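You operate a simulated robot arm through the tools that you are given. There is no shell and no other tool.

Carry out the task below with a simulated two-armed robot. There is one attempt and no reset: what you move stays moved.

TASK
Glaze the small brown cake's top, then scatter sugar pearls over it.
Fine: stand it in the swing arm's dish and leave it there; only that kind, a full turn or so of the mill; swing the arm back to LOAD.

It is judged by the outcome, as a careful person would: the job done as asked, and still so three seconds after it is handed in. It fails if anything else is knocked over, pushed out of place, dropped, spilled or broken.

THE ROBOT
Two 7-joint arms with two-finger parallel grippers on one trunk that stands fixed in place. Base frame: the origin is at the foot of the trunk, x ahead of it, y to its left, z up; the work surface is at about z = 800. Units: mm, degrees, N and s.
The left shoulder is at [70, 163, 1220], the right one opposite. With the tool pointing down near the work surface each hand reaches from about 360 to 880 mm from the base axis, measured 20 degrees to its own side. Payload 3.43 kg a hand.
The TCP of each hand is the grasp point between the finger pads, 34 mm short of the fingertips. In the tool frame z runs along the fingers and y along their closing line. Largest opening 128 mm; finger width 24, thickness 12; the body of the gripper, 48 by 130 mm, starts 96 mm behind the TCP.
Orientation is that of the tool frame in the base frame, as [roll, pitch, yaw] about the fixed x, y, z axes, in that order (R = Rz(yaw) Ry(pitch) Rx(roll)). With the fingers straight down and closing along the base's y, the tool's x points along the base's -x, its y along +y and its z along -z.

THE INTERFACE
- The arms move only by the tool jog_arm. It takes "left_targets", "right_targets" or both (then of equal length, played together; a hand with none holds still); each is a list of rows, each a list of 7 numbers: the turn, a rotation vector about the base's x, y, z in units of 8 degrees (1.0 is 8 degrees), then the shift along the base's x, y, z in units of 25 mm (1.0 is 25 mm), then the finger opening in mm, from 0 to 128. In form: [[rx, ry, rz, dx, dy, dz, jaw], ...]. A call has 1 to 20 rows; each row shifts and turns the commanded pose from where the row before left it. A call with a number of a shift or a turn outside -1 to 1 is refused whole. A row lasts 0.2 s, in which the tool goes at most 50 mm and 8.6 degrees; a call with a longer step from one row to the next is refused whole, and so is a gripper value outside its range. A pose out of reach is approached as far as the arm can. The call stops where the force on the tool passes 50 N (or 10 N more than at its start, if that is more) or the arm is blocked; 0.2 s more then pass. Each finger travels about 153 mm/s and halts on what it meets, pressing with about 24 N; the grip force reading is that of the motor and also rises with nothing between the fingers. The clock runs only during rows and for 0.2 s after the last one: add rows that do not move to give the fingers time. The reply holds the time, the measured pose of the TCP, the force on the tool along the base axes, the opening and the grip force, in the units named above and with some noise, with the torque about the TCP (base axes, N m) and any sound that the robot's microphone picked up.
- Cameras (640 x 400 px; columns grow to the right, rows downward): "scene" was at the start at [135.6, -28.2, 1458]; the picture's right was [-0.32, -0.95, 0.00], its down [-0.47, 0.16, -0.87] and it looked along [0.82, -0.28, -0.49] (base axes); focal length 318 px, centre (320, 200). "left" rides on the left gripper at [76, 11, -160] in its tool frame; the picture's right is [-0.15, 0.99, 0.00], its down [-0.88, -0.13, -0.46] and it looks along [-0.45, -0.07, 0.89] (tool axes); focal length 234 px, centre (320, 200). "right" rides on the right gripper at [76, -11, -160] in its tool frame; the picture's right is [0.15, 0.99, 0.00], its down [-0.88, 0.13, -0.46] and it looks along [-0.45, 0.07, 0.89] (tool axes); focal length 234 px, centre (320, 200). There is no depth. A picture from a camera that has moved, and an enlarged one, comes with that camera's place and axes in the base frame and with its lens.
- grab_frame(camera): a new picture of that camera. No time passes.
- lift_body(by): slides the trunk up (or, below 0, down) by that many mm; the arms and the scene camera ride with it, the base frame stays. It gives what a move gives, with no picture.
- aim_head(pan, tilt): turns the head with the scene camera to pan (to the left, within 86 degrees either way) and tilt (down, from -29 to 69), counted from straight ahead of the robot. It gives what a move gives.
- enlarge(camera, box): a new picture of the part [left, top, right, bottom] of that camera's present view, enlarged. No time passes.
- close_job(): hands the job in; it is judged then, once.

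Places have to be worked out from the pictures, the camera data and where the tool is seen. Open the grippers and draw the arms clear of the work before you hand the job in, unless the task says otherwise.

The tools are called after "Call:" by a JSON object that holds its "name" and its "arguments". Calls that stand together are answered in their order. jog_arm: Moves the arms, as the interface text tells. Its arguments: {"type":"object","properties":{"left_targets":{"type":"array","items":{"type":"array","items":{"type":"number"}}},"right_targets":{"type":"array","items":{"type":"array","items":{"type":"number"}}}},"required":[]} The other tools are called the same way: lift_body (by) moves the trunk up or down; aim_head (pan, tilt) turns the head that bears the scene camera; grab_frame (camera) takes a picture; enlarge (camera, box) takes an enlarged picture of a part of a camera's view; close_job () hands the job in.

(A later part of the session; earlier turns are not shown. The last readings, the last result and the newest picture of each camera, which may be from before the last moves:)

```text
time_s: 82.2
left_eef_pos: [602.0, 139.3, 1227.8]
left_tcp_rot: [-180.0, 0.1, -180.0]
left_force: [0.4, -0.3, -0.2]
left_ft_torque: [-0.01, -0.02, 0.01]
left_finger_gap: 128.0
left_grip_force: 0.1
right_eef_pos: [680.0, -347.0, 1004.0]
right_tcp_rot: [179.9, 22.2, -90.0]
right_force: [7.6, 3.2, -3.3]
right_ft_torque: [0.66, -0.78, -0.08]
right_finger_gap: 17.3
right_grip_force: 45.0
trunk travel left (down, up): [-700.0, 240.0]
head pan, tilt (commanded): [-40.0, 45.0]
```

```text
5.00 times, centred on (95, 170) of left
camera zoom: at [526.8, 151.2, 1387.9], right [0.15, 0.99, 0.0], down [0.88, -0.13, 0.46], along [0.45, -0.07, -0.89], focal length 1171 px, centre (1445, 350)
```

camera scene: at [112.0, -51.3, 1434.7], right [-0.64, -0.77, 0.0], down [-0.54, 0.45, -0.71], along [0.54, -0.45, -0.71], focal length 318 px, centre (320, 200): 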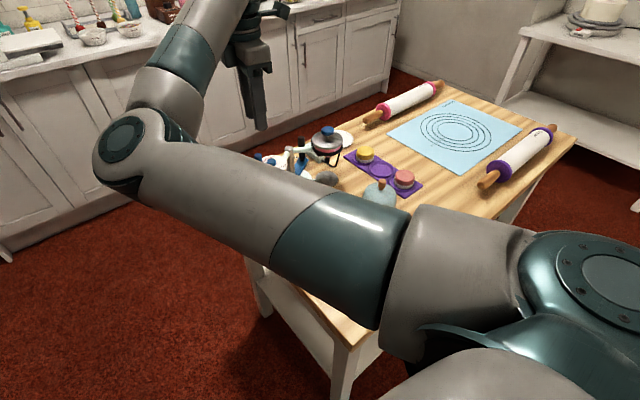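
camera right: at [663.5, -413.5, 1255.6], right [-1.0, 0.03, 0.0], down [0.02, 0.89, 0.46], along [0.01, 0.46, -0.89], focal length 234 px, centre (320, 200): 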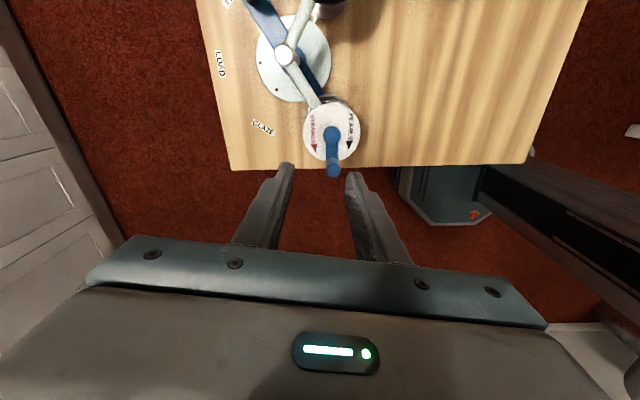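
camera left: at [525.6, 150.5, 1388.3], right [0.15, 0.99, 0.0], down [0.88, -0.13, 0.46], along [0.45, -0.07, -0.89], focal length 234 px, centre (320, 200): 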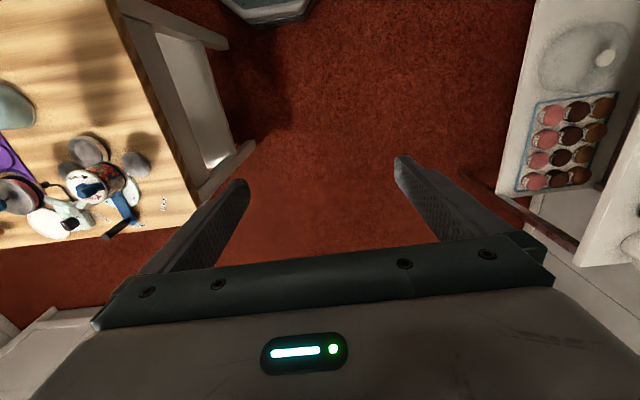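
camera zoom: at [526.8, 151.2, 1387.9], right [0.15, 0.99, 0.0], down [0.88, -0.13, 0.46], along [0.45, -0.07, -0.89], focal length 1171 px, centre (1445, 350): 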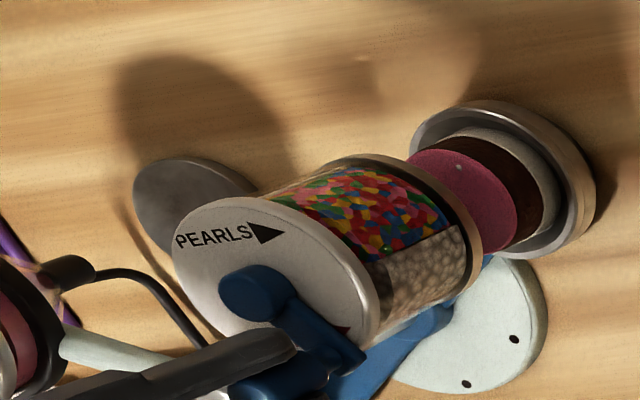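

A white pearl has landed on the glaze, confirming the direction. The outward force suggests a slightly larger crank radius (~36 mm); I'll continue with that.

Call:
{"name": "jog_arm", "arguments": {"right_targets": [[0, 0, 0, 0.13, -0.22, 0, 10], [0, 0, 0, 0.056, -0.244, 0, 10], [0, 0, 0, 0.013, -0.251, 0, 10], [0, 0, 0, -0.031, -0.249, 0, 10]]}}

Call:
{"name": "enlarge", "arguments": {"camera": "right", "box": [240, 60, 440, 240]}}

Call:
{"name": "enlarge", "arguments": {"camera": "left", "box": [50, 130, 140, 210]}}

```text
time_s: 83.2
left_eef_pos: [600.7, 138.5, 1228.7]
left_tcp_rot: [-180.0, 0.0, 179.9]
left_force: [0.0, -0.2, 0.3]
left_ft_torque: [-0.02, 0.0, 0.0]
left_finger_gap: 127.9
left_grip_force: 0.1
right_eef_pos: [680.3, -372.0, 1005.4]
right_tcp_rot: [179.8, 22.0, -90.1]
right_force: [-1.7, 0.4, -0.7]
right_ft_torque: [-0.29, -0.57, -0.02]
right_finger_gap: 17.2
right_grip_force: 44.8
trunk travel left (down, up): [-700.0, 240.0]
head pan, tilt (commanded): [-40.0, 45.0]
```

```text
2.22 times, centred on (340, 150) of right
camera zoom: at [692.5, -500.7, 1124.4], right [-0.99, -0.13, -0.05], down [-0.13, 0.64, 0.75], along [-0.07, 0.75, -0.65], focal length 520 px, centre (276, 311)
```

zoom: 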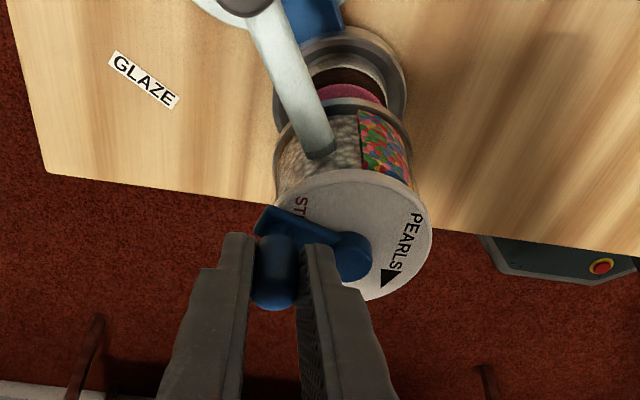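

```text
5.00 times, centred on (95, 170) of left
camera zoom: at [524.8, 150.7, 1388.6], right [0.15, 0.99, 0.0], down [0.88, -0.13, 0.46], along [0.45, -0.07, -0.89], focal length 1171 px, centre (1445, 350)
```

zoom: 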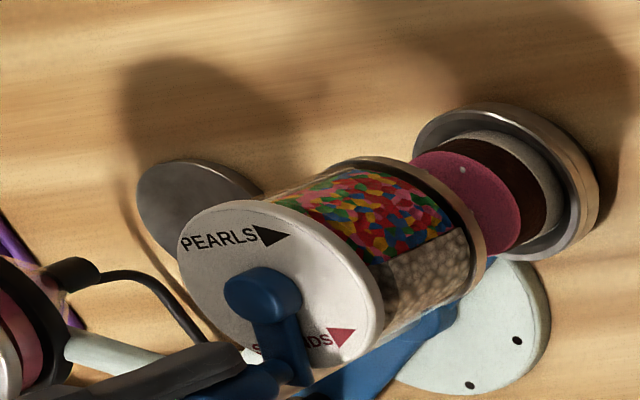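

Forces are low and the crank is past the +x point. I'll carry on with the next 50°.

Call:
{"name": "jog_arm", "arguments": {"right_targets": [[0, 0, 0, -0.073, -0.24, 0, 10], [0, 0, 0, -0.114, -0.224, 0, 10], [0, 0, 0, -0.151, -0.2, 0, 10], [0, 0, 0, -0.184, -0.171, 0, 10], [0, 0, 0, -0.21, -0.137, 0, 10]]}}

Call:
{"name": "enlarge", "arguments": {"camera": "right", "box": [240, 60, 440, 240]}}

Call:
{"name": "enlarge", "arguments": {"camera": "left", "box": [50, 130, 140, 210]}}

```text
time_s: 84.5
left_eef_pos: [601.7, 142.4, 1227.6]
left_tcp_rot: [-180.0, 0.0, -180.0]
left_force: [-0.2, 0.4, -0.2]
left_ft_torque: [-0.04, -0.03, 0.0]
left_finger_gap: 127.9
left_grip_force: 0.1
right_eef_pos: [664.5, -389.9, 1004.7]
right_tcp_rot: [179.7, 22.2, -90.0]
right_force: [-10.5, 24.0, -16.2]
right_ft_torque: [-0.11, -0.55, 0.11]
right_finger_gap: 17.6
right_grip_force: 45.4
trunk travel left (down, up): [-700.0, 240.0]
head pan, tilt (commanded): [-40.0, 45.0]
```

```text
2.22 times, centred on (340, 150) of right
camera zoom: at [676.4, -520.2, 1124.1], right [-0.99, -0.14, -0.05], down [-0.13, 0.64, 0.76], along [-0.07, 0.75, -0.65], focal length 520 px, centre (276, 311)
```

zoom: 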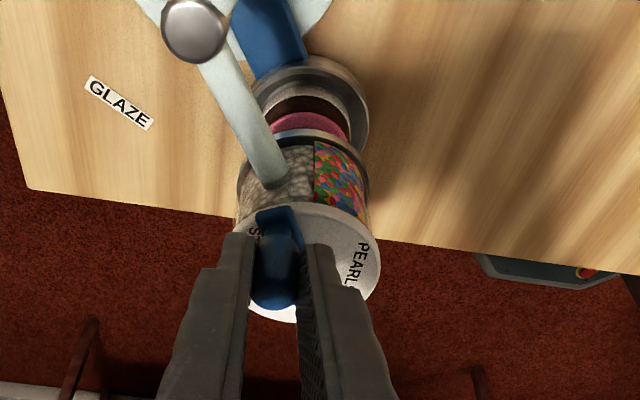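

```text
5.00 times, centred on (95, 170) of left
camera zoom: at [525.5, 154.4, 1387.7], right [0.14, 0.99, 0.0], down [0.88, -0.13, 0.46], along [0.45, -0.07, -0.89], focal length 1171 px, centre (1445, 350)
```

zoom: 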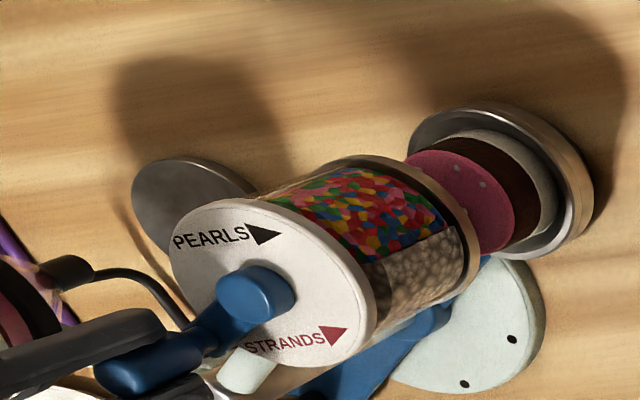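

A growing inward pull shows my circle is a little off; fitting the forces gives a crank centre 34 mm from the start point. I'll re-centre on that circle and continue.

Call:
{"name": "jog_arm", "arguments": {"right_targets": [[0, 0, 0, -0.126, 0.03, 0, 10], [0, 0, 0, -0.126, -0.032, 0, 10], [0, 0, 0, -0.234, -0.041, 0, 10], [0, 0, 0, -0.237, 0, 0, 10]]}}

Call:
{"name": "enlarge", "arguments": {"camera": "right", "box": [240, 60, 440, 240]}}

Call:
{"name": "enlarge", "arguments": {"camera": "left", "box": [50, 130, 140, 210]}}

```text
time_s: 85.5
left_eef_pos: [603.2, 141.2, 1227.6]
left_tcp_rot: [-179.9, -0.1, -179.8]
left_force: [0.1, 0.5, 0.5]
left_ft_torque: [-0.05, 0.0, -0.04]
left_finger_gap: 127.9
left_grip_force: 0.0
right_eef_pos: [648.1, -393.8, 1005.1]
right_tcp_rot: [179.8, 22.0, -90.0]
right_force: [1.3, 20.9, -16.2]
right_ft_torque: [0.9, -0.75, -0.01]
right_finger_gap: 17.1
right_grip_force: 45.3
trunk travel left (down, up): [-700.0, 240.0]
head pan, tilt (commanded): [-40.0, 45.0]
```

```text
2.22 times, centred on (340, 150) of right
camera zoom: at [659.9, -523.1, 1124.7], right [-0.99, -0.14, -0.05], down [-0.13, 0.64, 0.75], along [-0.07, 0.75, -0.65], focal length 520 px, centre (276, 311)
```

zoom: 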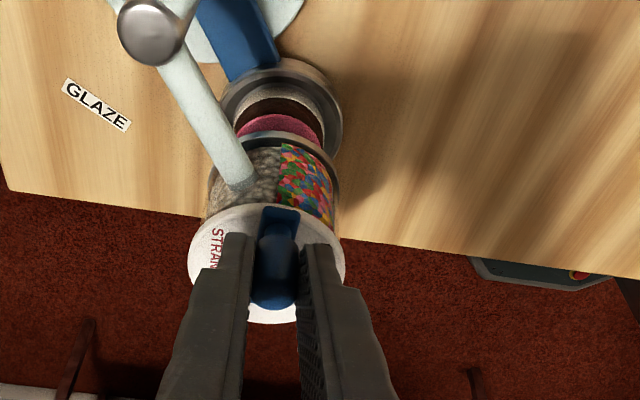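

```text
5.00 times, centred on (95, 170) of left
camera zoom: at [527.6, 153.4, 1387.2], right [0.15, 0.99, 0.0], down [0.88, -0.13, 0.45], along [0.45, -0.07, -0.89], focal length 1171 px, centre (1445, 350)
```

zoom: 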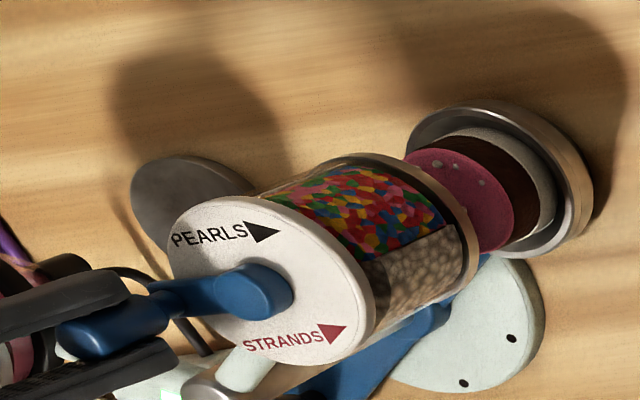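

Pearls are gathering. I'm still ~1.7 mm outside the true circle (20 N inward), so I'll correct to a 33 mm radius and go on.

Call:
{"name": "jog_arm", "arguments": {"right_targets": [[0, 0, 0, -0.207, 0.133, -0.03, 10], [0, 0, 0, -0.213, 0.086, 0, 10], [0, 0, 0, -0.195, 0.122, 0, 10], [0, 0, 0, -0.171, 0.154, 0, 10]]}}

Call:
{"name": "enlarge", "arguments": {"camera": "right", "box": [240, 60, 440, 240]}}

Call:
{"name": "enlarge", "arguments": {"camera": "left", "box": [50, 130, 140, 210]}}

```text
time_s: 86.5
left_eef_pos: [601.4, 138.6, 1227.4]
left_tcp_rot: [-180.0, 0.0, -180.0]
left_force: [-0.2, 0.1, 0.5]
left_ft_torque: [-0.02, 0.0, 0.0]
left_finger_gap: 128.1
left_grip_force: 0.0
right_eef_pos: [626.8, -384.1, 1004.5]
right_tcp_rot: [179.9, 22.0, -90.1]
right_force: [5.2, 4.5, -1.3]
right_ft_torque: [-0.39, -0.83, -0.07]
right_finger_gap: 17.3
right_grip_force: 45.2
trunk travel left (down, up): [-700.0, 240.0]
head pan, tilt (commanded): [-40.0, 45.0]
```

```text
2.22 times, centred on (340, 150) of right
camera zoom: at [637.7, -513.5, 1125.0], right [-0.99, -0.13, -0.05], down [-0.13, 0.65, 0.75], along [-0.07, 0.75, -0.66], focal length 520 px, centre (276, 311)
```

zoom: 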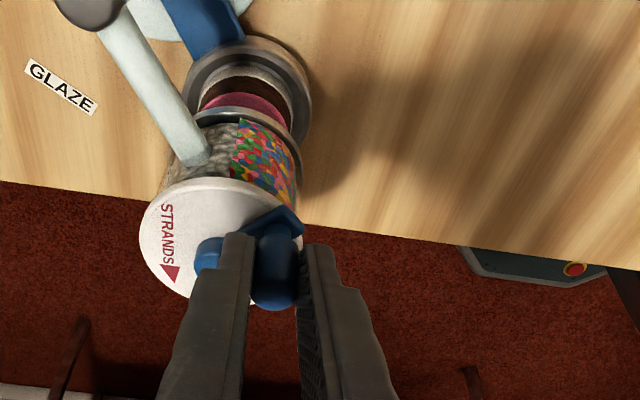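

```text
5.00 times, centred on (95, 170) of left
camera zoom: at [526.4, 151.5, 1388.0], right [0.15, 0.99, 0.0], down [0.88, -0.13, 0.46], along [0.45, -0.07, -0.89], focal length 1171 px, centre (1445, 350)
```

zoom: 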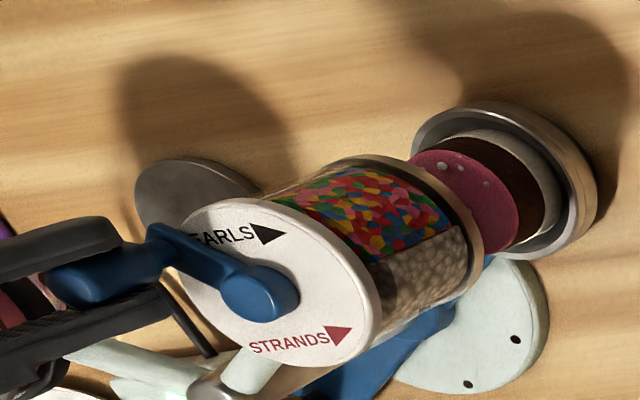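

Forces are down to ~7 N at about 225° turned. I'll continue 40° more, watching for the reach limit on this side.

Call:
{"name": "jog_arm", "arguments": {"right_targets": [[0, 0, 0, -0.132, 0.188, 0, 10], [0, 0, 0, -0.107, 0.201, 0, 10], [0, 0, 0, -0.07, 0.217, 0, 10], [0, 0, 0, -0.032, 0.226, 0, 10]]}}

Call:
{"name": "enlarge", "arguments": {"camera": "right", "box": [240, 60, 440, 240]}}

Call:
{"name": "enlarge", "arguments": {"camera": "left", "box": [50, 130, 140, 210]}}

```text
time_s: 87.5
left_eef_pos: [600.8, 138.9, 1229.4]
left_tcp_rot: [180.0, 0.1, -180.0]
left_force: [0.3, 0.0, 0.1]
left_ft_torque: [-0.05, 0.04, -0.02]
left_finger_gap: 128.2
left_grip_force: 0.0
right_eef_pos: [617.0, -363.0, 1004.3]
right_tcp_rot: [179.7, 22.1, -90.1]
right_force: [-1.2, -0.5, 2.9]
right_ft_torque: [-1.19, -0.57, 0.0]
right_finger_gap: 17.0
right_grip_force: 45.3
trunk travel left (down, up): [-700.0, 240.0]
head pan, tilt (commanded): [-40.0, 45.0]
```

```text
2.22 times, centred on (340, 150) of right
camera zoom: at [628.2, -492.2, 1124.6], right [-0.99, -0.13, -0.05], down [-0.13, 0.64, 0.75], along [-0.07, 0.75, -0.65], focal length 520 px, centre (276, 311)
```

zoom: 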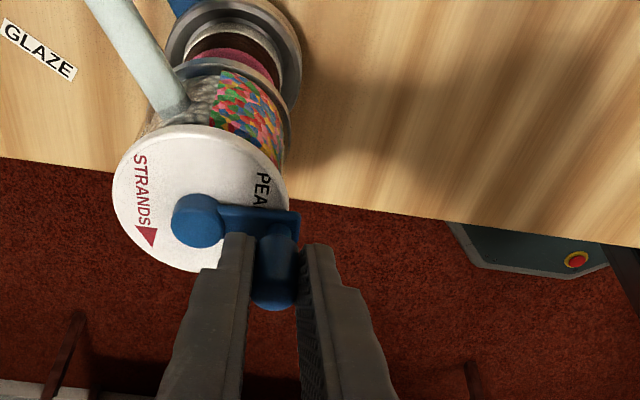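

```text
5.00 times, centred on (95, 170) of left
camera zoom: at [525.0, 151.6, 1388.4], right [0.15, 0.99, 0.0], down [0.88, -0.13, 0.46], along [0.45, -0.07, -0.89], focal length 1171 px, centre (1445, 350)
```

zoom: 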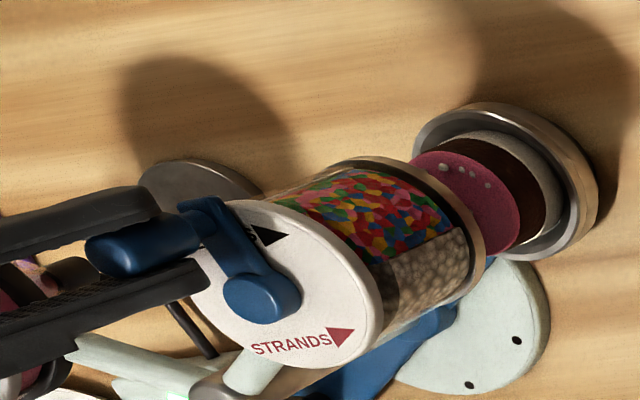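

About 265° turned, force small. I'll continue toward +y carefully with two rows.

Call:
{"name": "jog_arm", "arguments": {"right_targets": [[0, 0, 0, 0.008, 0.228, 0, 10], [0, 0, 0, 0.047, 0.223, 0, 10]]}}

Call:
{"name": "jog_arm", "arguments": {"right_targets": [[0, 0, 0, 0.085, 0.212, 0, 10], [0, 0, 0, 0.121, 0.193, 0, 10]]}}

Call:
{"name": "enlarge", "arguments": {"camera": "right", "box": [240, 60, 440, 240]}}

Call:
{"name": "enlarge", "arguments": {"camera": "left", "box": [50, 130, 140, 210]}}

```text
time_s: 88.0
left_eef_pos: [600.5, 140.2, 1228.7]
left_tcp_rot: [180.0, 0.0, -180.0]
left_force: [0.7, -0.3, 0.3]
left_ft_torque: [0.0, 0.02, 0.04]
left_finger_gap: 128.1
left_grip_force: 0.2
right_eef_pos: [618.5, -351.0, 1005.0]
right_tcp_rot: [179.9, 22.2, -90.1]
right_force: [-1.7, 1.9, 2.4]
right_ft_torque: [-0.71, -0.52, 0.01]
right_finger_gap: 17.5
right_grip_force: 45.3
trunk travel left (down, up): [-700.0, 240.0]
head pan, tilt (commanded): [-40.0, 45.0]
```

```text
time_s: 88.7
left_eef_pos: [601.1, 139.1, 1229.2]
left_tcp_rot: [-179.9, -0.1, -179.9]
left_force: [0.3, 0.4, 0.1]
left_ft_torque: [-0.01, -0.01, 0.01]
left_finger_gap: 127.9
left_grip_force: 0.0
right_eef_pos: [623.0, -339.6, 1004.4]
right_tcp_rot: [179.9, 22.1, -89.9]
right_force: [-1.4, 1.7, 3.3]
right_ft_torque: [0.21, -0.52, -0.02]
right_finger_gap: 17.1
right_grip_force: 44.8
trunk travel left (down, up): [-700.0, 240.0]
head pan, tilt (commanded): [-40.0, 45.0]
```

```text
2.22 times, centred on (340, 150) of right
camera zoom: at [635.2, -470.2, 1124.4], right [-0.99, -0.14, -0.05], down [-0.13, 0.64, 0.76], along [-0.07, 0.75, -0.65], focal length 520 px, centre (276, 311)
```

zoom: 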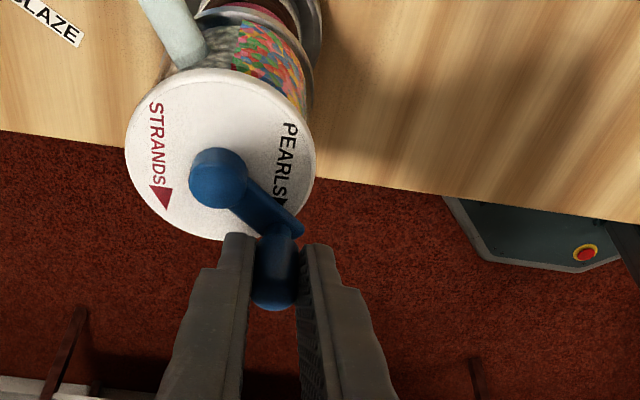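

```text
5.00 times, centred on (95, 170) of left
camera zoom: at [524.8, 151.6, 1388.6], right [0.15, 0.99, 0.0], down [0.88, -0.13, 0.46], along [0.45, -0.07, -0.89], focal length 1171 px, centre (1445, 350)
```

zoom: 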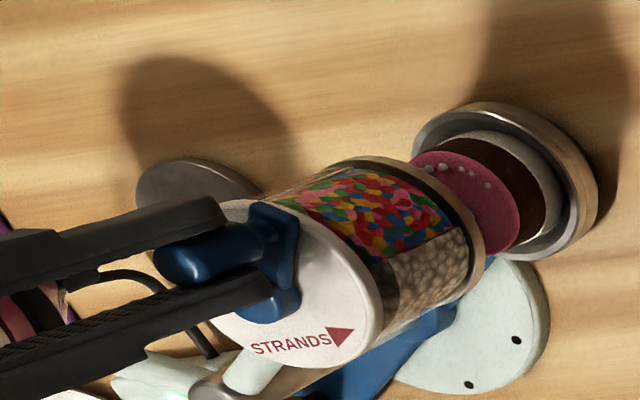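

About 305° turned with low force and still in reach. I'll do the remaining arc in two calls.

Call:
{"name": "jog_arm", "arguments": {"right_targets": [[0, 0, 0, 0.147, 0.175, 0, 10], [0, 0, 0, 0.181, 0.141, 0, 10], [0, 0, 0, 0.201, 0.112, 0, 10]]}}

Call:
{"name": "jog_arm", "arguments": {"right_targets": [[0, 0, 0, 0.218, 0.071, 0, 10], [0, 0, 0, 0.228, 0.032, 0, 10], [0, 0, 0, 0.1, 0, 0, 10], [0, 0, 0, 0, 0, 0, 10]]}}

Call:
{"name": "enlarge", "arguments": {"camera": "right", "box": [240, 60, 440, 240]}}

Call:
{"name": "enlarge", "arguments": {"camera": "left", "box": [50, 130, 140, 210]}}

```text
time_s: 89.5
left_eef_pos: [600.0, 139.9, 1229.4]
left_tcp_rot: [-180.0, 0.0, -180.0]
left_force: [-0.2, 0.5, 0.2]
left_ft_torque: [0.01, -0.01, 0.0]
left_finger_gap: 127.7
left_grip_force: 0.0
right_eef_pos: [635.9, -330.8, 1004.0]
right_tcp_rot: [180.0, 22.2, -90.0]
right_force: [-0.4, -1.3, 5.5]
right_ft_torque: [0.56, -0.52, -0.03]
right_finger_gap: 17.2
right_grip_force: 44.6
trunk travel left (down, up): [-700.0, 240.0]
head pan, tilt (commanded): [-40.0, 45.0]
```

```text
time_s: 90.5
left_eef_pos: [600.2, 139.3, 1228.3]
left_tcp_rot: [179.9, 0.0, 180.0]
left_force: [0.0, -0.5, -0.4]
left_ft_torque: [0.01, 0.01, 0.03]
left_finger_gap: 127.8
left_grip_force: 0.0
right_eef_pos: [649.7, -327.7, 1004.3]
right_tcp_rot: [179.9, 22.2, -90.1]
right_force: [-0.1, -1.8, 7.2]
right_ft_torque: [-0.12, -0.55, 0.01]
right_finger_gap: 17.3
right_grip_force: 45.1
trunk travel left (down, up): [-700.0, 240.0]
head pan, tilt (commanded): [-40.0, 45.0]
```

```text
2.22 times, centred on (340, 150) of right
camera zoom: at [661.6, -457.4, 1124.6], right [-0.99, -0.14, -0.05], down [-0.13, 0.64, 0.75], along [-0.07, 0.75, -0.65], focal length 520 px, centre (276, 311)
```

zoom: 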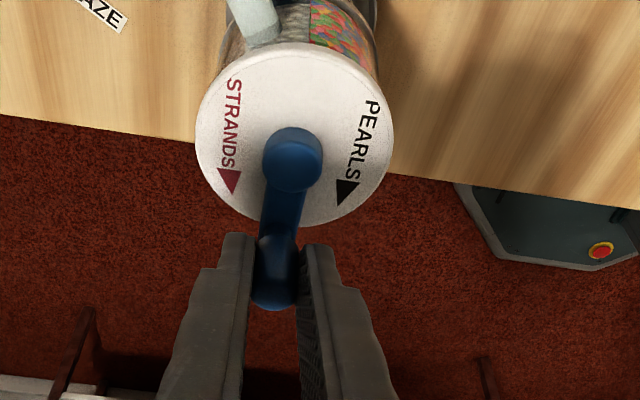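

```text
5.00 times, centred on (95, 170) of left
camera zoom: at [524.4, 151.3, 1388.8], right [0.15, 0.99, 0.0], down [0.88, -0.13, 0.46], along [0.45, -0.07, -0.89], focal length 1171 px, centre (1445, 350)
```

zoom: 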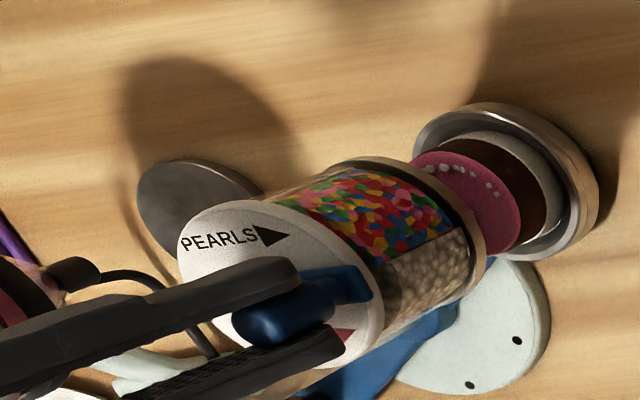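

One full turn is done and pearls lie on the glaze. I'll add about 10° in the same direction so it is surely a full turn, then open the fingers and rise off the knob.

Call:
{"name": "jog_arm", "arguments": {"right_targets": [[0, 0, 0, 0.228, -0.028, 0, 10], [0, 0, 0, 0, 0, 0, 10], [0, 0, 0, 0, 0, 0, 30], [0, 0, 0, 0, 0, 0, 45], [0, 0, 0, 0, 0, 0, 45]]}}

Call:
{"name": "enlarge", "arguments": {"camera": "right", "box": [240, 60, 440, 240]}}

Call:
{"name": "enlarge", "arguments": {"camera": "left", "box": [50, 130, 140, 210]}}

```text
time_s: 91.7
left_eef_pos: [601.2, 139.4, 1228.8]
left_tcp_rot: [-180.0, 0.0, -179.9]
left_force: [0.2, -0.4, -0.6]
left_ft_torque: [-0.02, 0.03, 0.04]
left_finger_gap: 127.9
left_grip_force: 0.1
right_eef_pos: [656.4, -328.0, 1003.7]
right_tcp_rot: [179.8, 22.1, -90.1]
right_force: [0.4, 0.8, 0.1]
right_ft_torque: [-0.01, -0.03, 0.02]
right_finger_gap: 45.0
right_grip_force: 0.0
trunk travel left (down, up): [-700.0, 240.0]
head pan, tilt (commanded): [-40.0, 45.0]
```

```text
2.22 times, centred on (340, 150) of right
camera zoom: at [668.4, -458.0, 1123.3], right [-0.99, -0.14, -0.05], down [-0.13, 0.64, 0.76], along [-0.07, 0.75, -0.65], focal length 520 px, centre (276, 311)
```

zoom: 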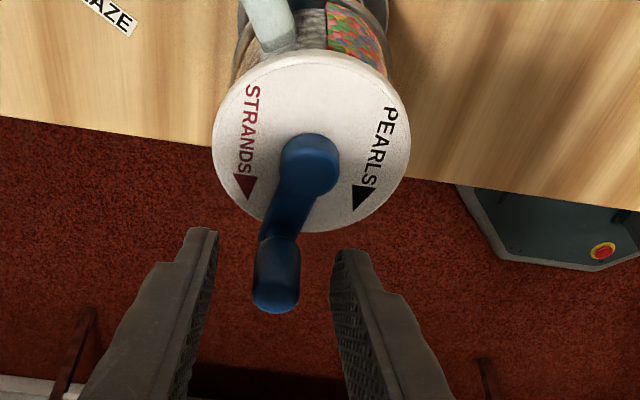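

```text
5.00 times, centred on (95, 170) of left
camera zoom: at [525.8, 151.1, 1388.2], right [0.15, 0.99, 0.0], down [0.88, -0.13, 0.46], along [0.45, -0.07, -0.89], focal length 1171 px, centre (1445, 350)
```

zoom: 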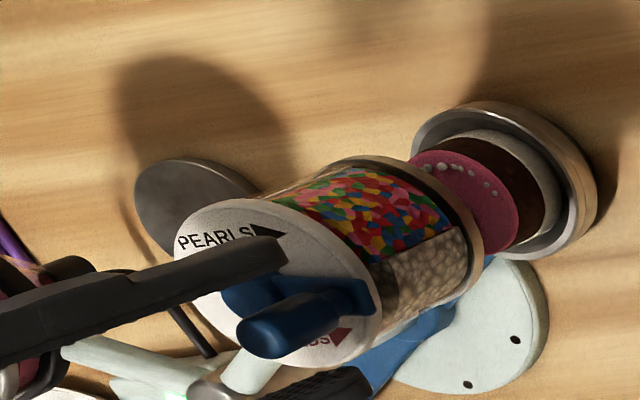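

Released cleanly. I'll rise, take out the tilt, and travel back above the handle at SPRINKLE with yaw 161.

Call:
{"name": "jog_arm", "arguments": {"right_targets": [[0, 0, 0, 0, 0, 0.8, 45], [0, 0, 0, 0, 0, 0.9, 45], [0, 0, 0, 0, 0, 0.9, 45], [-0.69, 0, 0, 0, -0.5, 0.5, 45], [-0.69, 0, 0, 0, -0.5, 0.5, 45], [-0.69, 0, 0, 0, -0.5, 0, 45], [-0.69, 0, 0, 0, -0.5, 0, 45], [0, 0, 0, 0, 0, 0, 45]]}}

Call:
{"name": "enlarge", "arguments": {"camera": "left", "box": [40, 110, 160, 220]}}

Call:
{"name": "enlarge", "arguments": {"camera": "scene", "box": [240, 120, 370, 230]}}

```text
time_s: 93.5
left_eef_pos: [600.5, 139.0, 1227.9]
left_tcp_rot: [-179.9, 0.0, -179.9]
left_force: [-0.6, -0.2, -0.4]
left_ft_torque: [0.02, 0.02, 0.01]
left_finger_gap: 128.2
left_grip_force: 0.1
right_eef_pos: [656.4, -379.9, 1095.2]
right_tcp_rot: [179.9, 0.0, -90.0]
right_force: [-0.4, 1.2, -0.6]
right_ft_torque: [0.02, 0.02, 0.0]
right_finger_gap: 45.1
right_grip_force: 0.1
trunk travel left (down, up): [-700.0, 240.0]
head pan, tilt (commanded): [-40.0, 45.0]
```

```text
3.64 times, centred on (100, 165) of left
camera zoom: at [525.3, 150.9, 1388.4], right [0.15, 0.99, 0.0], down [0.88, -0.13, 0.46], along [0.45, -0.07, -0.89], focal length 852 px, centre (1120, 327)
```

zoom: 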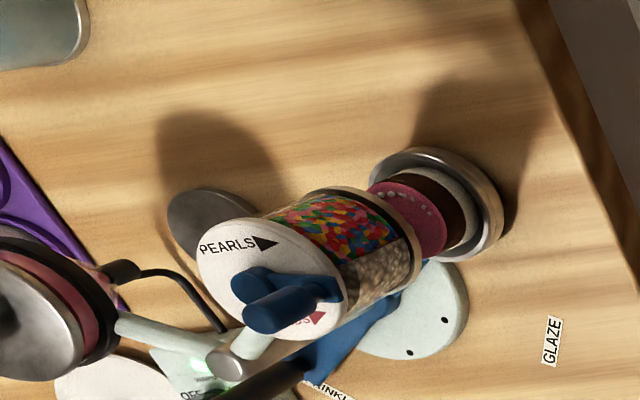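

```text
3.64 times, centred on (305, 175) of scene
camera zoom: at [111.9, -51.6, 1434.7], right [-0.64, -0.77, 0.0], down [-0.54, 0.45, -0.71], along [0.54, -0.45, -0.71], focal length 1154 px, centre (374, 291)
```

zoom: 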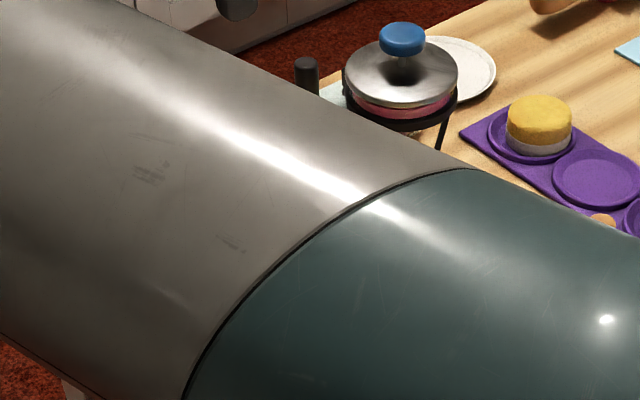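

Now to the handle at (753, -518), turning the hand to yaw ~161 on the way.

Call:
{"name": "jog_arm", "arguments": {"right_targets": [[0, 0, -0.97, 0.2757, -0.3954, 0, 50], [0, 0, -0.97, 0.2757, -0.3954, 0, 50], [0, 0, -0.97, 0.2757, -0.3954, 0, 50], [0, 0, -0.97, 0.2757, -0.3954, 0, 50], [0, 0, -0.97, 0.2757, -0.3954, 0, 50], [0, 0, -0.97, 0.2757, -0.3954, 0, 50], [0, 0, -0.97, 0.2757, -0.3954, 0, 50], [0, 0, -0.97, 0.2757, -0.3954, 0, 50], [0, 0, -0.97, 0.2757, -0.3954, 0, 50], [0, 0, -0.97, 0.2757, -0.3954, 0, 50], [0, 0, -0.97, 0.2757, -0.3954, 0, 50], [0, 0, -0.97, 0.2757, -0.3954, 0, 50], [0, 0, -0.97, 0.2757, -0.3954, 0, 50], [0, 0, -0.97, 0.2757, -0.3954, 0, 50], [0, 0, 0, 0, 0, 0, 50]]}}

Call:
{"name": "enlarge", "arguments": {"camera": "right", "box": [200, 0, 440, 240]}}

Call:
{"name": "enlarge", "arguments": {"camera": "scene", "box": [255, 140, 325, 220]}}

```text
time_s: 96.7
left_eef_pos: [601.3, 140.8, 1228.3]
left_tcp_rot: [180.0, 0.1, -179.9]
left_force: [0.6, 0.5, -0.3]
left_ft_torque: [-0.01, -0.02, -0.01]
left_finger_gap: 128.1
left_grip_force: 0.0
right_eef_pos: [753.5, -516.4, 1094.3]
right_tcp_rot: [179.9, 0.0, 161.2]
right_force: [-0.1, -0.3, 0.4]
right_ft_torque: [-0.01, 0.02, 0.01]
right_finger_gap: 50.2
right_grip_force: 0.1
trunk travel left (down, up): [-700.0, 240.0]
head pan, tilt (commanded): [-40.0, 45.0]
```

```text
1.67 times, centred on (320, 120) of right
camera zoom: at [677.4, -502.7, 1254.6], right [0.18, 0.98, 0.0], down [0.87, -0.16, 0.46], along [0.45, -0.08, -0.89], focal length 390 px, centre (320, 333)
```

zoom: 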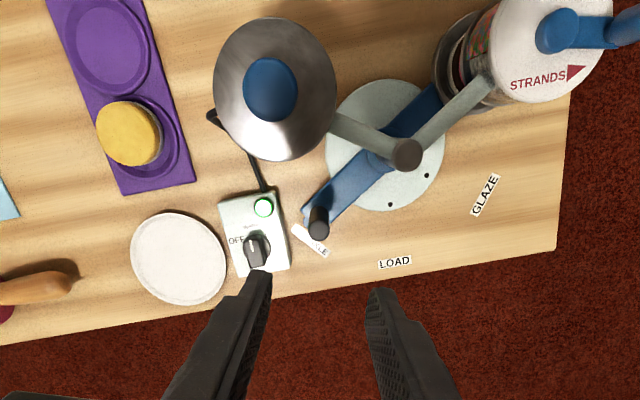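

```text
5.00 times, centred on (290, 180) of scene
camera zoom: at [112.1, -50.8, 1434.7], right [-0.64, -0.77, 0.0], down [-0.54, 0.45, -0.71], along [0.54, -0.45, -0.71], focal length 1587 px, centre (470, 300)
```

zoom: 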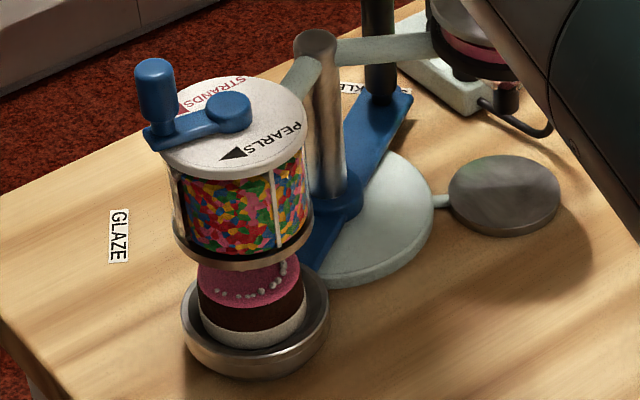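

Pearls lie on the glaze with nothing spilled. The handle is centred below the hand; I'll descend and cage it again.

Call:
{"name": "jog_arm", "arguments": {"right_targets": [[0, 0, 0, 0, 0, -0.9, 44], [0, 0, 0, 0, 0, -0.9, 44], [0, 0, 0, 0, 0, -0.9, 44], [0, 0, 0, 0, 0, -0.9, 44], [0, 0, 0, 0, 0, -0.9, 44], [0, 0, 0, 0, 0, -0.9, 44], [0, 0, 0, 0, 0, 0, 44]]}}

Call:
{"name": "enlarge", "arguments": {"camera": "right", "box": [200, 0, 440, 240]}}

```text
time_s: 98.2
left_eef_pos: [601.3, 138.0, 1227.9]
left_tcp_rot: [-180.0, 0.0, 180.0]
left_force: [-0.9, 1.1, -0.4]
left_ft_torque: [-0.02, 0.0, -0.02]
left_finger_gap: 128.0
left_grip_force: 0.1
right_eef_pos: [754.1, -518.0, 958.1]
right_tcp_rot: [179.9, 0.1, 161.3]
right_force: [-0.1, -0.2, 0.3]
right_ft_torque: [-0.02, -0.02, 0.01]
right_finger_gap: 44.0
right_grip_force: 0.0
trunk travel left (down, up): [-700.0, 240.0]
head pan, tilt (commanded): [-40.0, 45.0]
```

```text
1.67 times, centred on (320, 120) of right
camera zoom: at [678.5, -503.5, 1118.8], right [0.18, 0.98, 0.0], down [0.87, -0.16, 0.46], along [0.45, -0.08, -0.89], focal length 390 px, centre (320, 333)
```

zoom: 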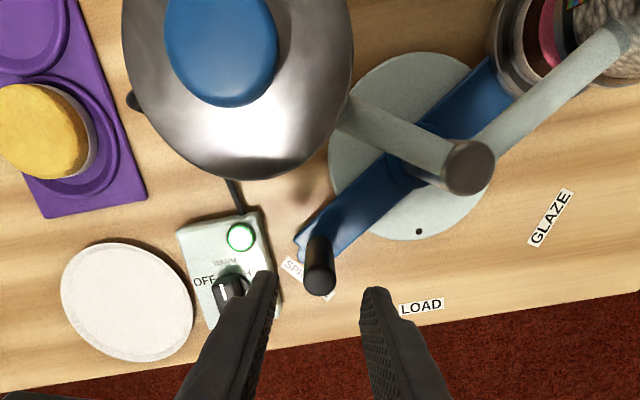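

Call:
{"name": "jog_arm", "arguments": {"right_targets": [[0, 0, 0, 0, 0, -0.88, 44], [0, 0, 0, 0, 0, -0.88, 44], [0, 0, 0, 0, 0, -0.88, 44], [0, 0, 0, 0, 0, 0, 34], [0, 0, 0, 0, 0, 0, 26], [0, 0, 0, 0, 0, 0, 23], [0, 0, 0, 0, 0, 0, 23]]}}

Call:
{"name": "enlarge", "arguments": {"camera": "right", "box": [200, 0, 440, 240]}}

```text
time_s: 99.8
left_eef_pos: [600.9, 138.6, 1227.6]
left_tcp_rot: [-180.0, -0.1, -180.0]
left_force: [0.1, 0.7, 0.1]
left_ft_torque: [-0.02, 0.0, -0.02]
left_finger_gap: 127.9
left_grip_force: 0.0
right_eef_pos: [754.3, -517.7, 893.1]
right_tcp_rot: [179.9, 0.1, 161.3]
right_force: [-0.6, -0.5, -0.2]
right_ft_torque: [-0.04, 0.01, 0.01]
right_finger_gap: 23.1
right_grip_force: 0.1
trunk travel left (down, up): [-700.0, 240.0]
head pan, tilt (commanded): [-40.0, 45.0]
```

```text
1.67 times, centred on (320, 120) of right
camera zoom: at [678.3, -503.4, 1052.6], right [0.18, 0.98, 0.0], down [0.87, -0.16, 0.46], along [0.45, -0.08, -0.89], focal length 390 px, centre (320, 333)
```

zoom: 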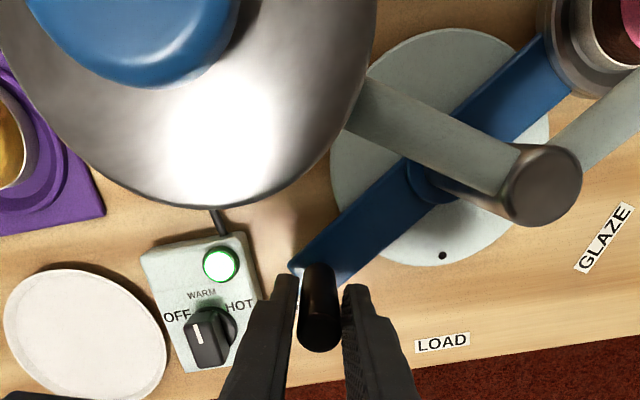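

Caged. I'll swing the arm back counter-clockwise toward LOAD along the arc.

Call:
{"name": "jog_arm", "arguments": {"right_targets": [[0, 0, 0.1, 0.262, 0.186, 0, 23], [0, 0, 0.1, 0.244, 0.209, 0, 23], [0, 0, 0.2, 0.225, 0.229, 0, 23], [0, 0, 0.2, 0.204, 0.248, 0, 23], [0, 0, 0.2, 0.182, 0.265, 0, 23], [0, 0, 0.2, 0.158, 0.279, 0, 23], [0, 0, 0.2, 0.133, 0.292, 0, 23], [0, 0, 0.2, 0.107, 0.302, 0, 23], [0, 0, 0, 0, 0, 0, 23]]}}

Call:
{"name": "enlarge", "arguments": {"camera": "right", "box": [200, 0, 440, 240]}}

Call:
{"name": "enlarge", "arguments": {"camera": "left", "box": [40, 110, 160, 220]}}

```text
time_s: 101.8
left_eef_pos: [601.9, 139.7, 1228.4]
left_tcp_rot: [-180.0, 0.0, -179.8]
left_force: [-0.5, 0.1, 0.0]
left_ft_torque: [-0.01, 0.03, 0.0]
left_finger_gap: 127.9
left_grip_force: 0.2
right_eef_pos: [792.3, -467.1, 892.0]
right_tcp_rot: [180.0, 0.2, 172.6]
right_force: [-0.6, -0.1, 0.0]
right_ft_torque: [0.03, -0.01, -0.01]
right_finger_gap: 23.2
right_grip_force: 0.0
trunk travel left (down, up): [-700.0, 240.0]
head pan, tilt (commanded): [-40.0, 45.0]
```

```text
1.67 times, centred on (320, 120) of right
camera zoom: at [714.5, -467.6, 1053.0], right [-0.02, 1.0, 0.0], down [0.89, 0.01, 0.46], along [0.46, 0.01, -0.89], focal length 390 px, centre (320, 333)
```

zoom: 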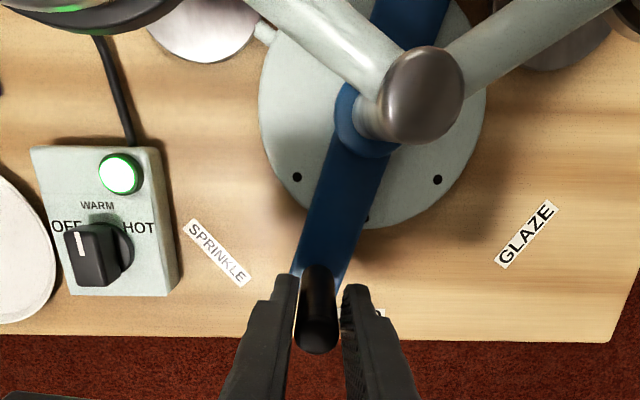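

```text
3.64 times, centred on (100, 165) of left
camera zoom: at [525.4, 150.9, 1388.4], right [0.15, 0.99, 0.0], down [0.88, -0.13, 0.46], along [0.45, -0.07, -0.89], focal length 852 px, centre (1120, 327)
```

zoom: 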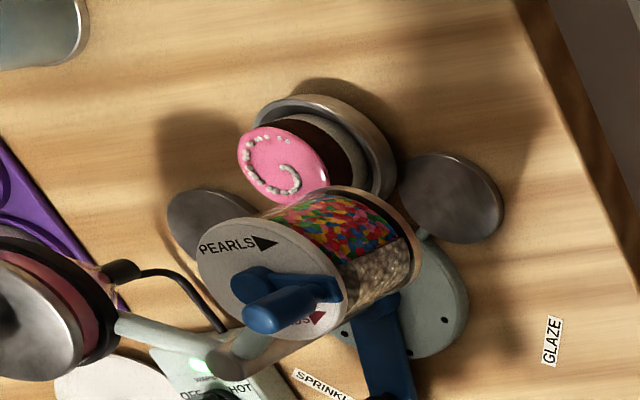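

The cake is glazed with a spiral of pearls, nothing spilled. I'll continue to near LOAD.

Call:
{"name": "jog_arm", "arguments": {"right_targets": [[0, 0, 0.2, 0.08, 0.311, 0, 23], [0, 0, 0.2, 0.053, 0.317, 0, 23], [0, 0, 0.2, 0.025, 0.32, 0, 23], [0, 0, 0, 0, 0, 0, 23]]}}

Call:
{"name": "enlarge", "arguments": {"camera": "right", "box": [200, 0, 440, 240]}}

```text
time_s: 102.8
left_eef_pos: [601.2, 139.8, 1229.3]
left_tcp_rot: [180.0, 0.0, -179.9]
left_force: [0.8, 0.0, 0.6]
left_ft_torque: [0.0, -0.01, -0.02]
left_finger_gap: 128.0
left_grip_force: 0.1
right_eef_pos: [795.2, -443.3, 892.6]
right_tcp_rot: [179.9, 0.1, 177.5]
right_force: [0.3, -0.3, -0.1]
right_ft_torque: [0.01, -0.02, 0.01]
right_finger_gap: 23.0
right_grip_force: 0.0
trunk travel left (down, up): [-700.0, 240.0]
head pan, tilt (commanded): [-40.0, 45.0]
```

```text
1.67 times, centred on (320, 120) of right
camera zoom: at [718.8, -450.4, 1053.3], right [-0.1, 0.99, 0.0], down [0.88, 0.09, 0.46], along [0.46, 0.05, -0.89], focal length 390 px, centre (320, 333)
```

zoom: 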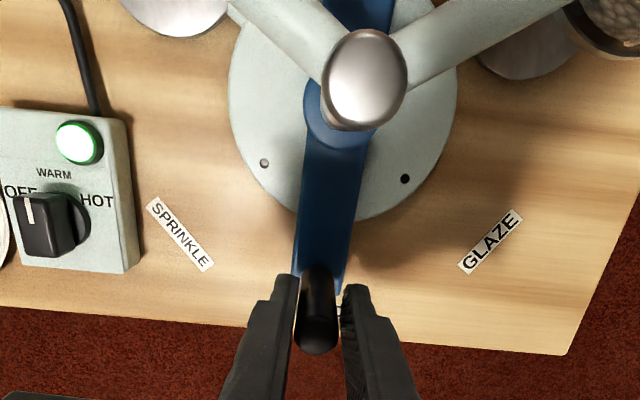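

The handle is about 3° short of where it stood at LOAD originally. I'll nudge it the last 5 mm.

Call:
{"name": "jog_arm", "arguments": {"right_targets": [[0, 0, 0.15, 0.01, 0.1, 0, 23], [0, 0, 0.15, 0, 0.09, 0, 23], [0, 0, 0, 0, 0, 0, 23]]}}

Call:
{"name": "enlarge", "arguments": {"camera": "right", "box": [220, 60, 420, 240]}}

Call:
{"name": "enlarge", "arguments": {"camera": "left", "box": [0, 90, 180, 260]}}

```text
time_s: 103.7
left_eef_pos: [601.0, 139.9, 1228.6]
left_tcp_rot: [180.0, 0.0, -180.0]
left_force: [0.3, 0.2, -0.1]
left_ft_torque: [0.01, -0.01, 0.01]
left_finger_gap: 127.8
left_grip_force: 0.0
right_eef_pos: [794.1, -439.2, 893.6]
right_tcp_rot: [179.9, 0.2, 179.7]
right_force: [-0.5, -0.6, -0.4]
right_ft_torque: [0.0, 0.0, 0.0]
right_finger_gap: 23.1
right_grip_force: 0.1
trunk travel left (down, up): [-700.0, 240.0]
head pan, tilt (commanded): [-40.0, 45.0]
```

```text
2.22 times, centred on (320, 150) of right
camera zoom: at [719.0, -449.1, 1053.3], right [-0.14, 0.99, 0.0], down [0.88, 0.12, 0.46], along [0.45, 0.07, -0.89], focal length 520 px, centre (320, 311)
```

zoom: 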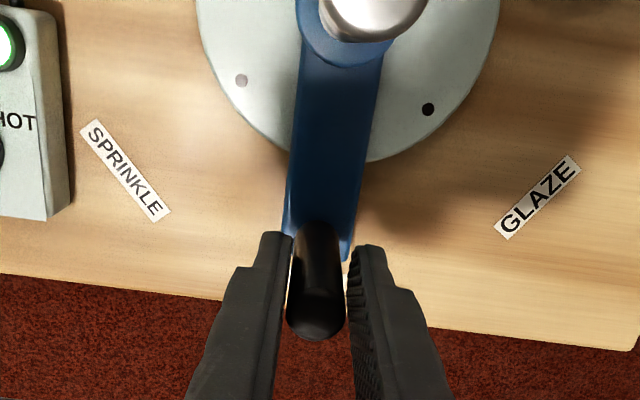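

```text
2.35 times, centred on (90, 175) of left
camera zoom: at [525.5, 151.0, 1388.3], right [0.15, 0.99, 0.0], down [0.88, -0.13, 0.46], along [0.45, -0.07, -0.89], focal length 551 px, centre (861, 259)
```

zoom: 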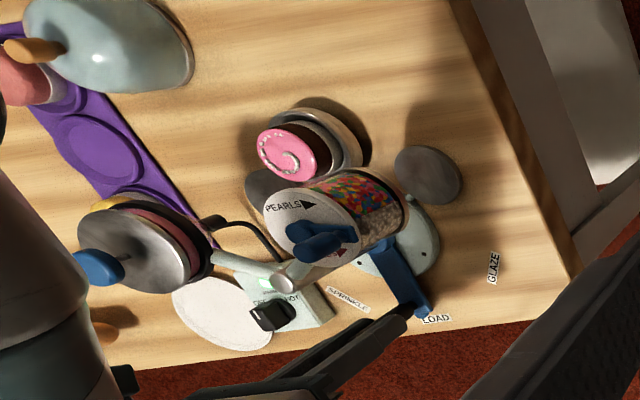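

The arm looks exactly as it did at LOAD originally. I'll open the cage, rise straight up and draw back.

Call:
{"name": "jog_arm", "arguments": {"right_targets": [[0, 0, 0, 0, 0, 0, 32], [0, 0, 0, 0, 0, 0, 46], [0, 0, 0, 0, 0, 0.5, 46], [0, 0, 0, 0, 0, 0.95, 46], [0, 0, 0, 0, 0, 0.95, 46], [0, 0, 0, 0, 0, 0.95, 46], [0, 0, 0, 0, 0, 0.95, 46], [0, 0, 0, 0, 0, 0.95, 60], [0, 0, 0, 0, 0, 0.95, 80], [0, 0, 0, 0, 0, 0.95, 100], [0, 0, 0, 0, 0, 0.95, 100], [0, 0, 0, 0, 0, 0, 100]]}}

Call:
{"name": "enlarge", "arguments": {"camera": "right", "box": [220, 0, 440, 160]}}

Call:
{"name": "enlarge", "arguments": {"camera": "left", "box": [60, 120, 140, 190]}}

Call:
{"name": "enlarge", "arguments": {"camera": "scene", "box": [235, 130, 355, 220]}}

```text
time_s: 106.2
left_eef_pos: [600.8, 139.7, 1227.9]
left_tcp_rot: [-180.0, 0.0, -179.9]
left_force: [0.3, 0.5, 0.1]
left_ft_torque: [0.03, -0.01, -0.02]
left_finger_gap: 127.8
left_grip_force: 0.1
right_eef_pos: [794.5, -438.4, 1095.6]
right_tcp_rot: [179.9, 0.1, 179.7]
right_force: [0.3, -1.1, 0.2]
right_ft_torque: [-0.04, -0.02, -0.02]
right_finger_gap: 100.0
right_grip_force: 0.1
trunk travel left (down, up): [-700.0, 240.0]
head pan, tilt (commanded): [-40.0, 45.0]
```

```text
2.50 times, centred on (330, 80) of right
camera zoom: at [719.0, -448.9, 1256.1], right [-0.14, 0.99, 0.0], down [0.88, 0.12, 0.46], along [0.45, 0.07, -0.89], focal length 585 px, centre (295, 500)
```

zoom: 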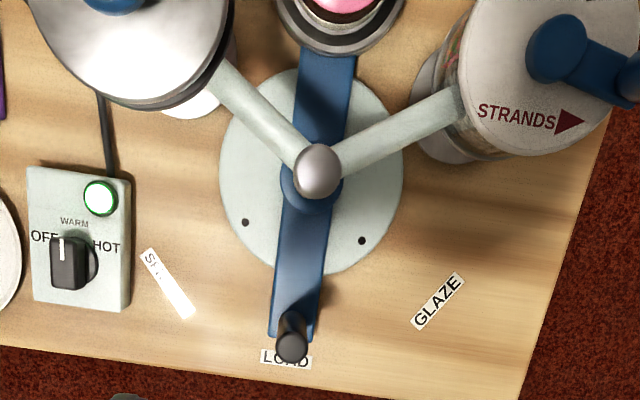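

```text
5.71 times, centred on (100, 155) of left
camera zoom: at [525.9, 151.0, 1388.1], right [0.15, 0.99, 0.0], down [0.88, -0.13, 0.46], along [0.45, -0.07, -0.89], focal length 1338 px, centre (1577, 457)
```

zoom: 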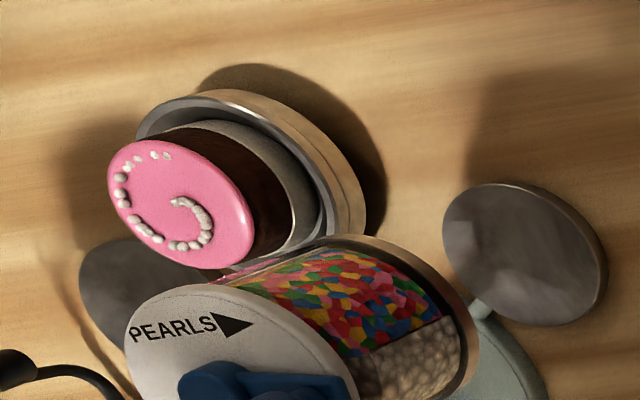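

```text
4.44 times, centred on (295, 175) of scene
camera zoom: at [112.5, -51.4, 1434.6], right [-0.64, -0.77, 0.0], down [-0.54, 0.45, -0.71], along [0.54, -0.45, -0.71], focal length 1411 px, centre (431, 311)
```

zoom: 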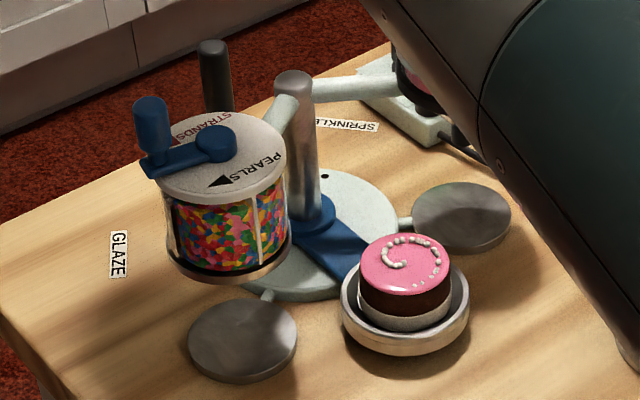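

All good: glazed, pearled, dish back at LOAD. I'll lift the right arm and draw it back clear of the work, then check once more.

Call:
{"name": "jog_arm", "arguments": {"right_targets": [[0, 0, 0, 0, 0, 1, 100], [0, 0, 0, 0, 0, 1, 100], [0, 0, 0, 0, 0, 1, 110], [0, 0, 0, 0, 0, 1, 120], [0, 0, 0, -1, -0.4, 0.3, 128], [0, 0, 0, -1, -0.4, 0.3, 128], [0, 0, 0, -1, -0.4, 0.3, 128], [0, 0, 0, -1, -0.4, 0.3, 128], [0, 0, 0, -1, -0.4, 0, 128], [0, 0, 0, -1, -0.4, 0, 128], [0, 0, 0, -1, -0.4, 0, 128], [0, 0, 0, -1, -0.4, 0, 128], [0, 0, 0, -1, -0.4, 0, 128], [0, 0, 0, -1, -0.4, 0, 128], [0, 0, 0, -1, -0.4, 0, 128], [0, 0, 0, -1, -0.4, 0, 128], [0, 0, 0, -1, -0.4, 0, 128], [0, 0, 0, -1, -0.4, 0, 128], [0, 0, 0, 0, 0, 0, 128]]}}

Call:
{"name": "grab_frame", "arguments": {"camera": "right"}}

Call:
{"name": "grab_frame", "arguments": {"camera": "left"}}

Call:
{"name": "grab_frame", "arguments": {"camera": "scene"}}

```text
time_s: 110.2
left_eef_pos: [601.1, 139.5, 1228.1]
left_tcp_rot: [-180.0, 0.0, -179.9]
left_force: [0.3, -0.6, -0.2]
left_ft_torque: [-0.03, 0.0, -0.01]
left_finger_gap: 128.0
left_grip_force: 0.1
right_eef_pos: [431.2, -573.8, 1227.4]
right_tcp_rot: [179.9, 0.1, 179.7]
right_force: [-0.2, -0.4, -0.8]
right_ft_torque: [-0.02, -0.02, 0.01]
right_finger_gap: 128.0
right_grip_force: 0.0
right hand out of reach, approached as far as the arm can: row 3, 4
trunk travel left (down, up): [-700.0, 240.0]
head pan, tilt (commanded): [-40.0, 45.0]
```

```text
taken
camera right: at [354.4, -584.4, 1386.6], right [-0.14, 0.99, 0.0], down [0.88, 0.13, 0.46], along [0.45, 0.07, -0.89], focal length 234 px, centre (320, 200)
```

right: 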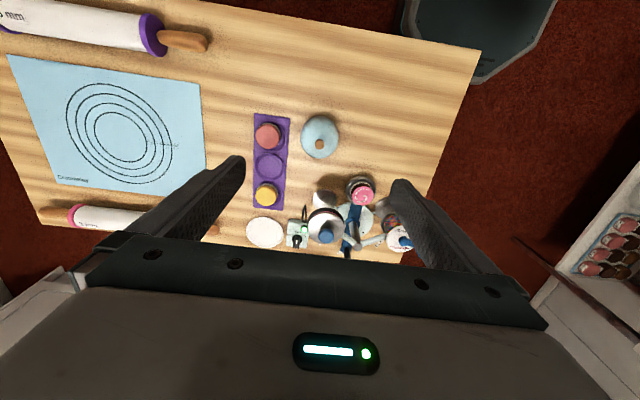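

```text
taken
camera left: at [525.8, 151.6, 1388.1], right [0.15, 0.99, 0.0], down [0.88, -0.13, 0.46], along [0.45, -0.07, -0.89], focal length 234 px, centre (320, 200)
```

left: 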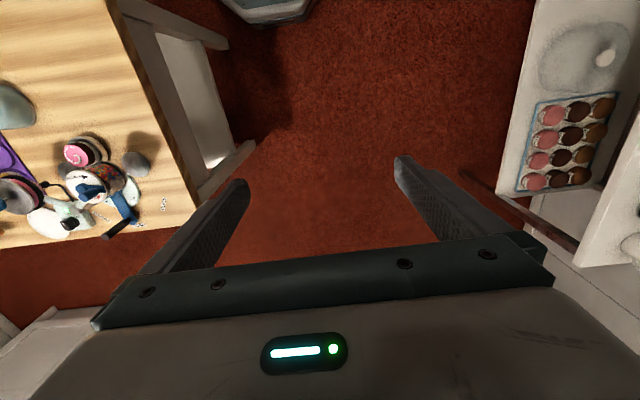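

```text
taken
camera scene: at [112.4, -50.9, 1434.6], right [-0.64, -0.77, 0.0], down [-0.54, 0.45, -0.71], along [0.54, -0.45, -0.71], focal length 318 px, centre (320, 200)
```

scene: 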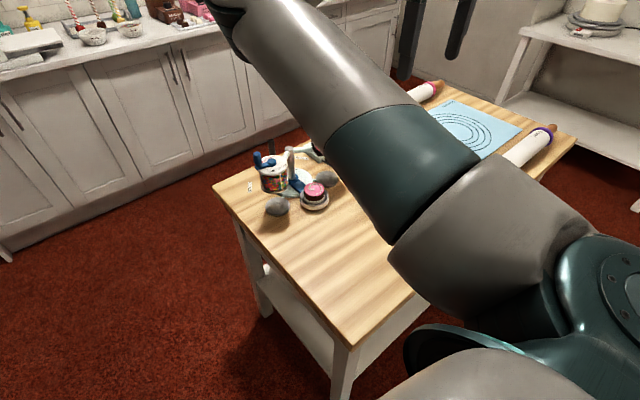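

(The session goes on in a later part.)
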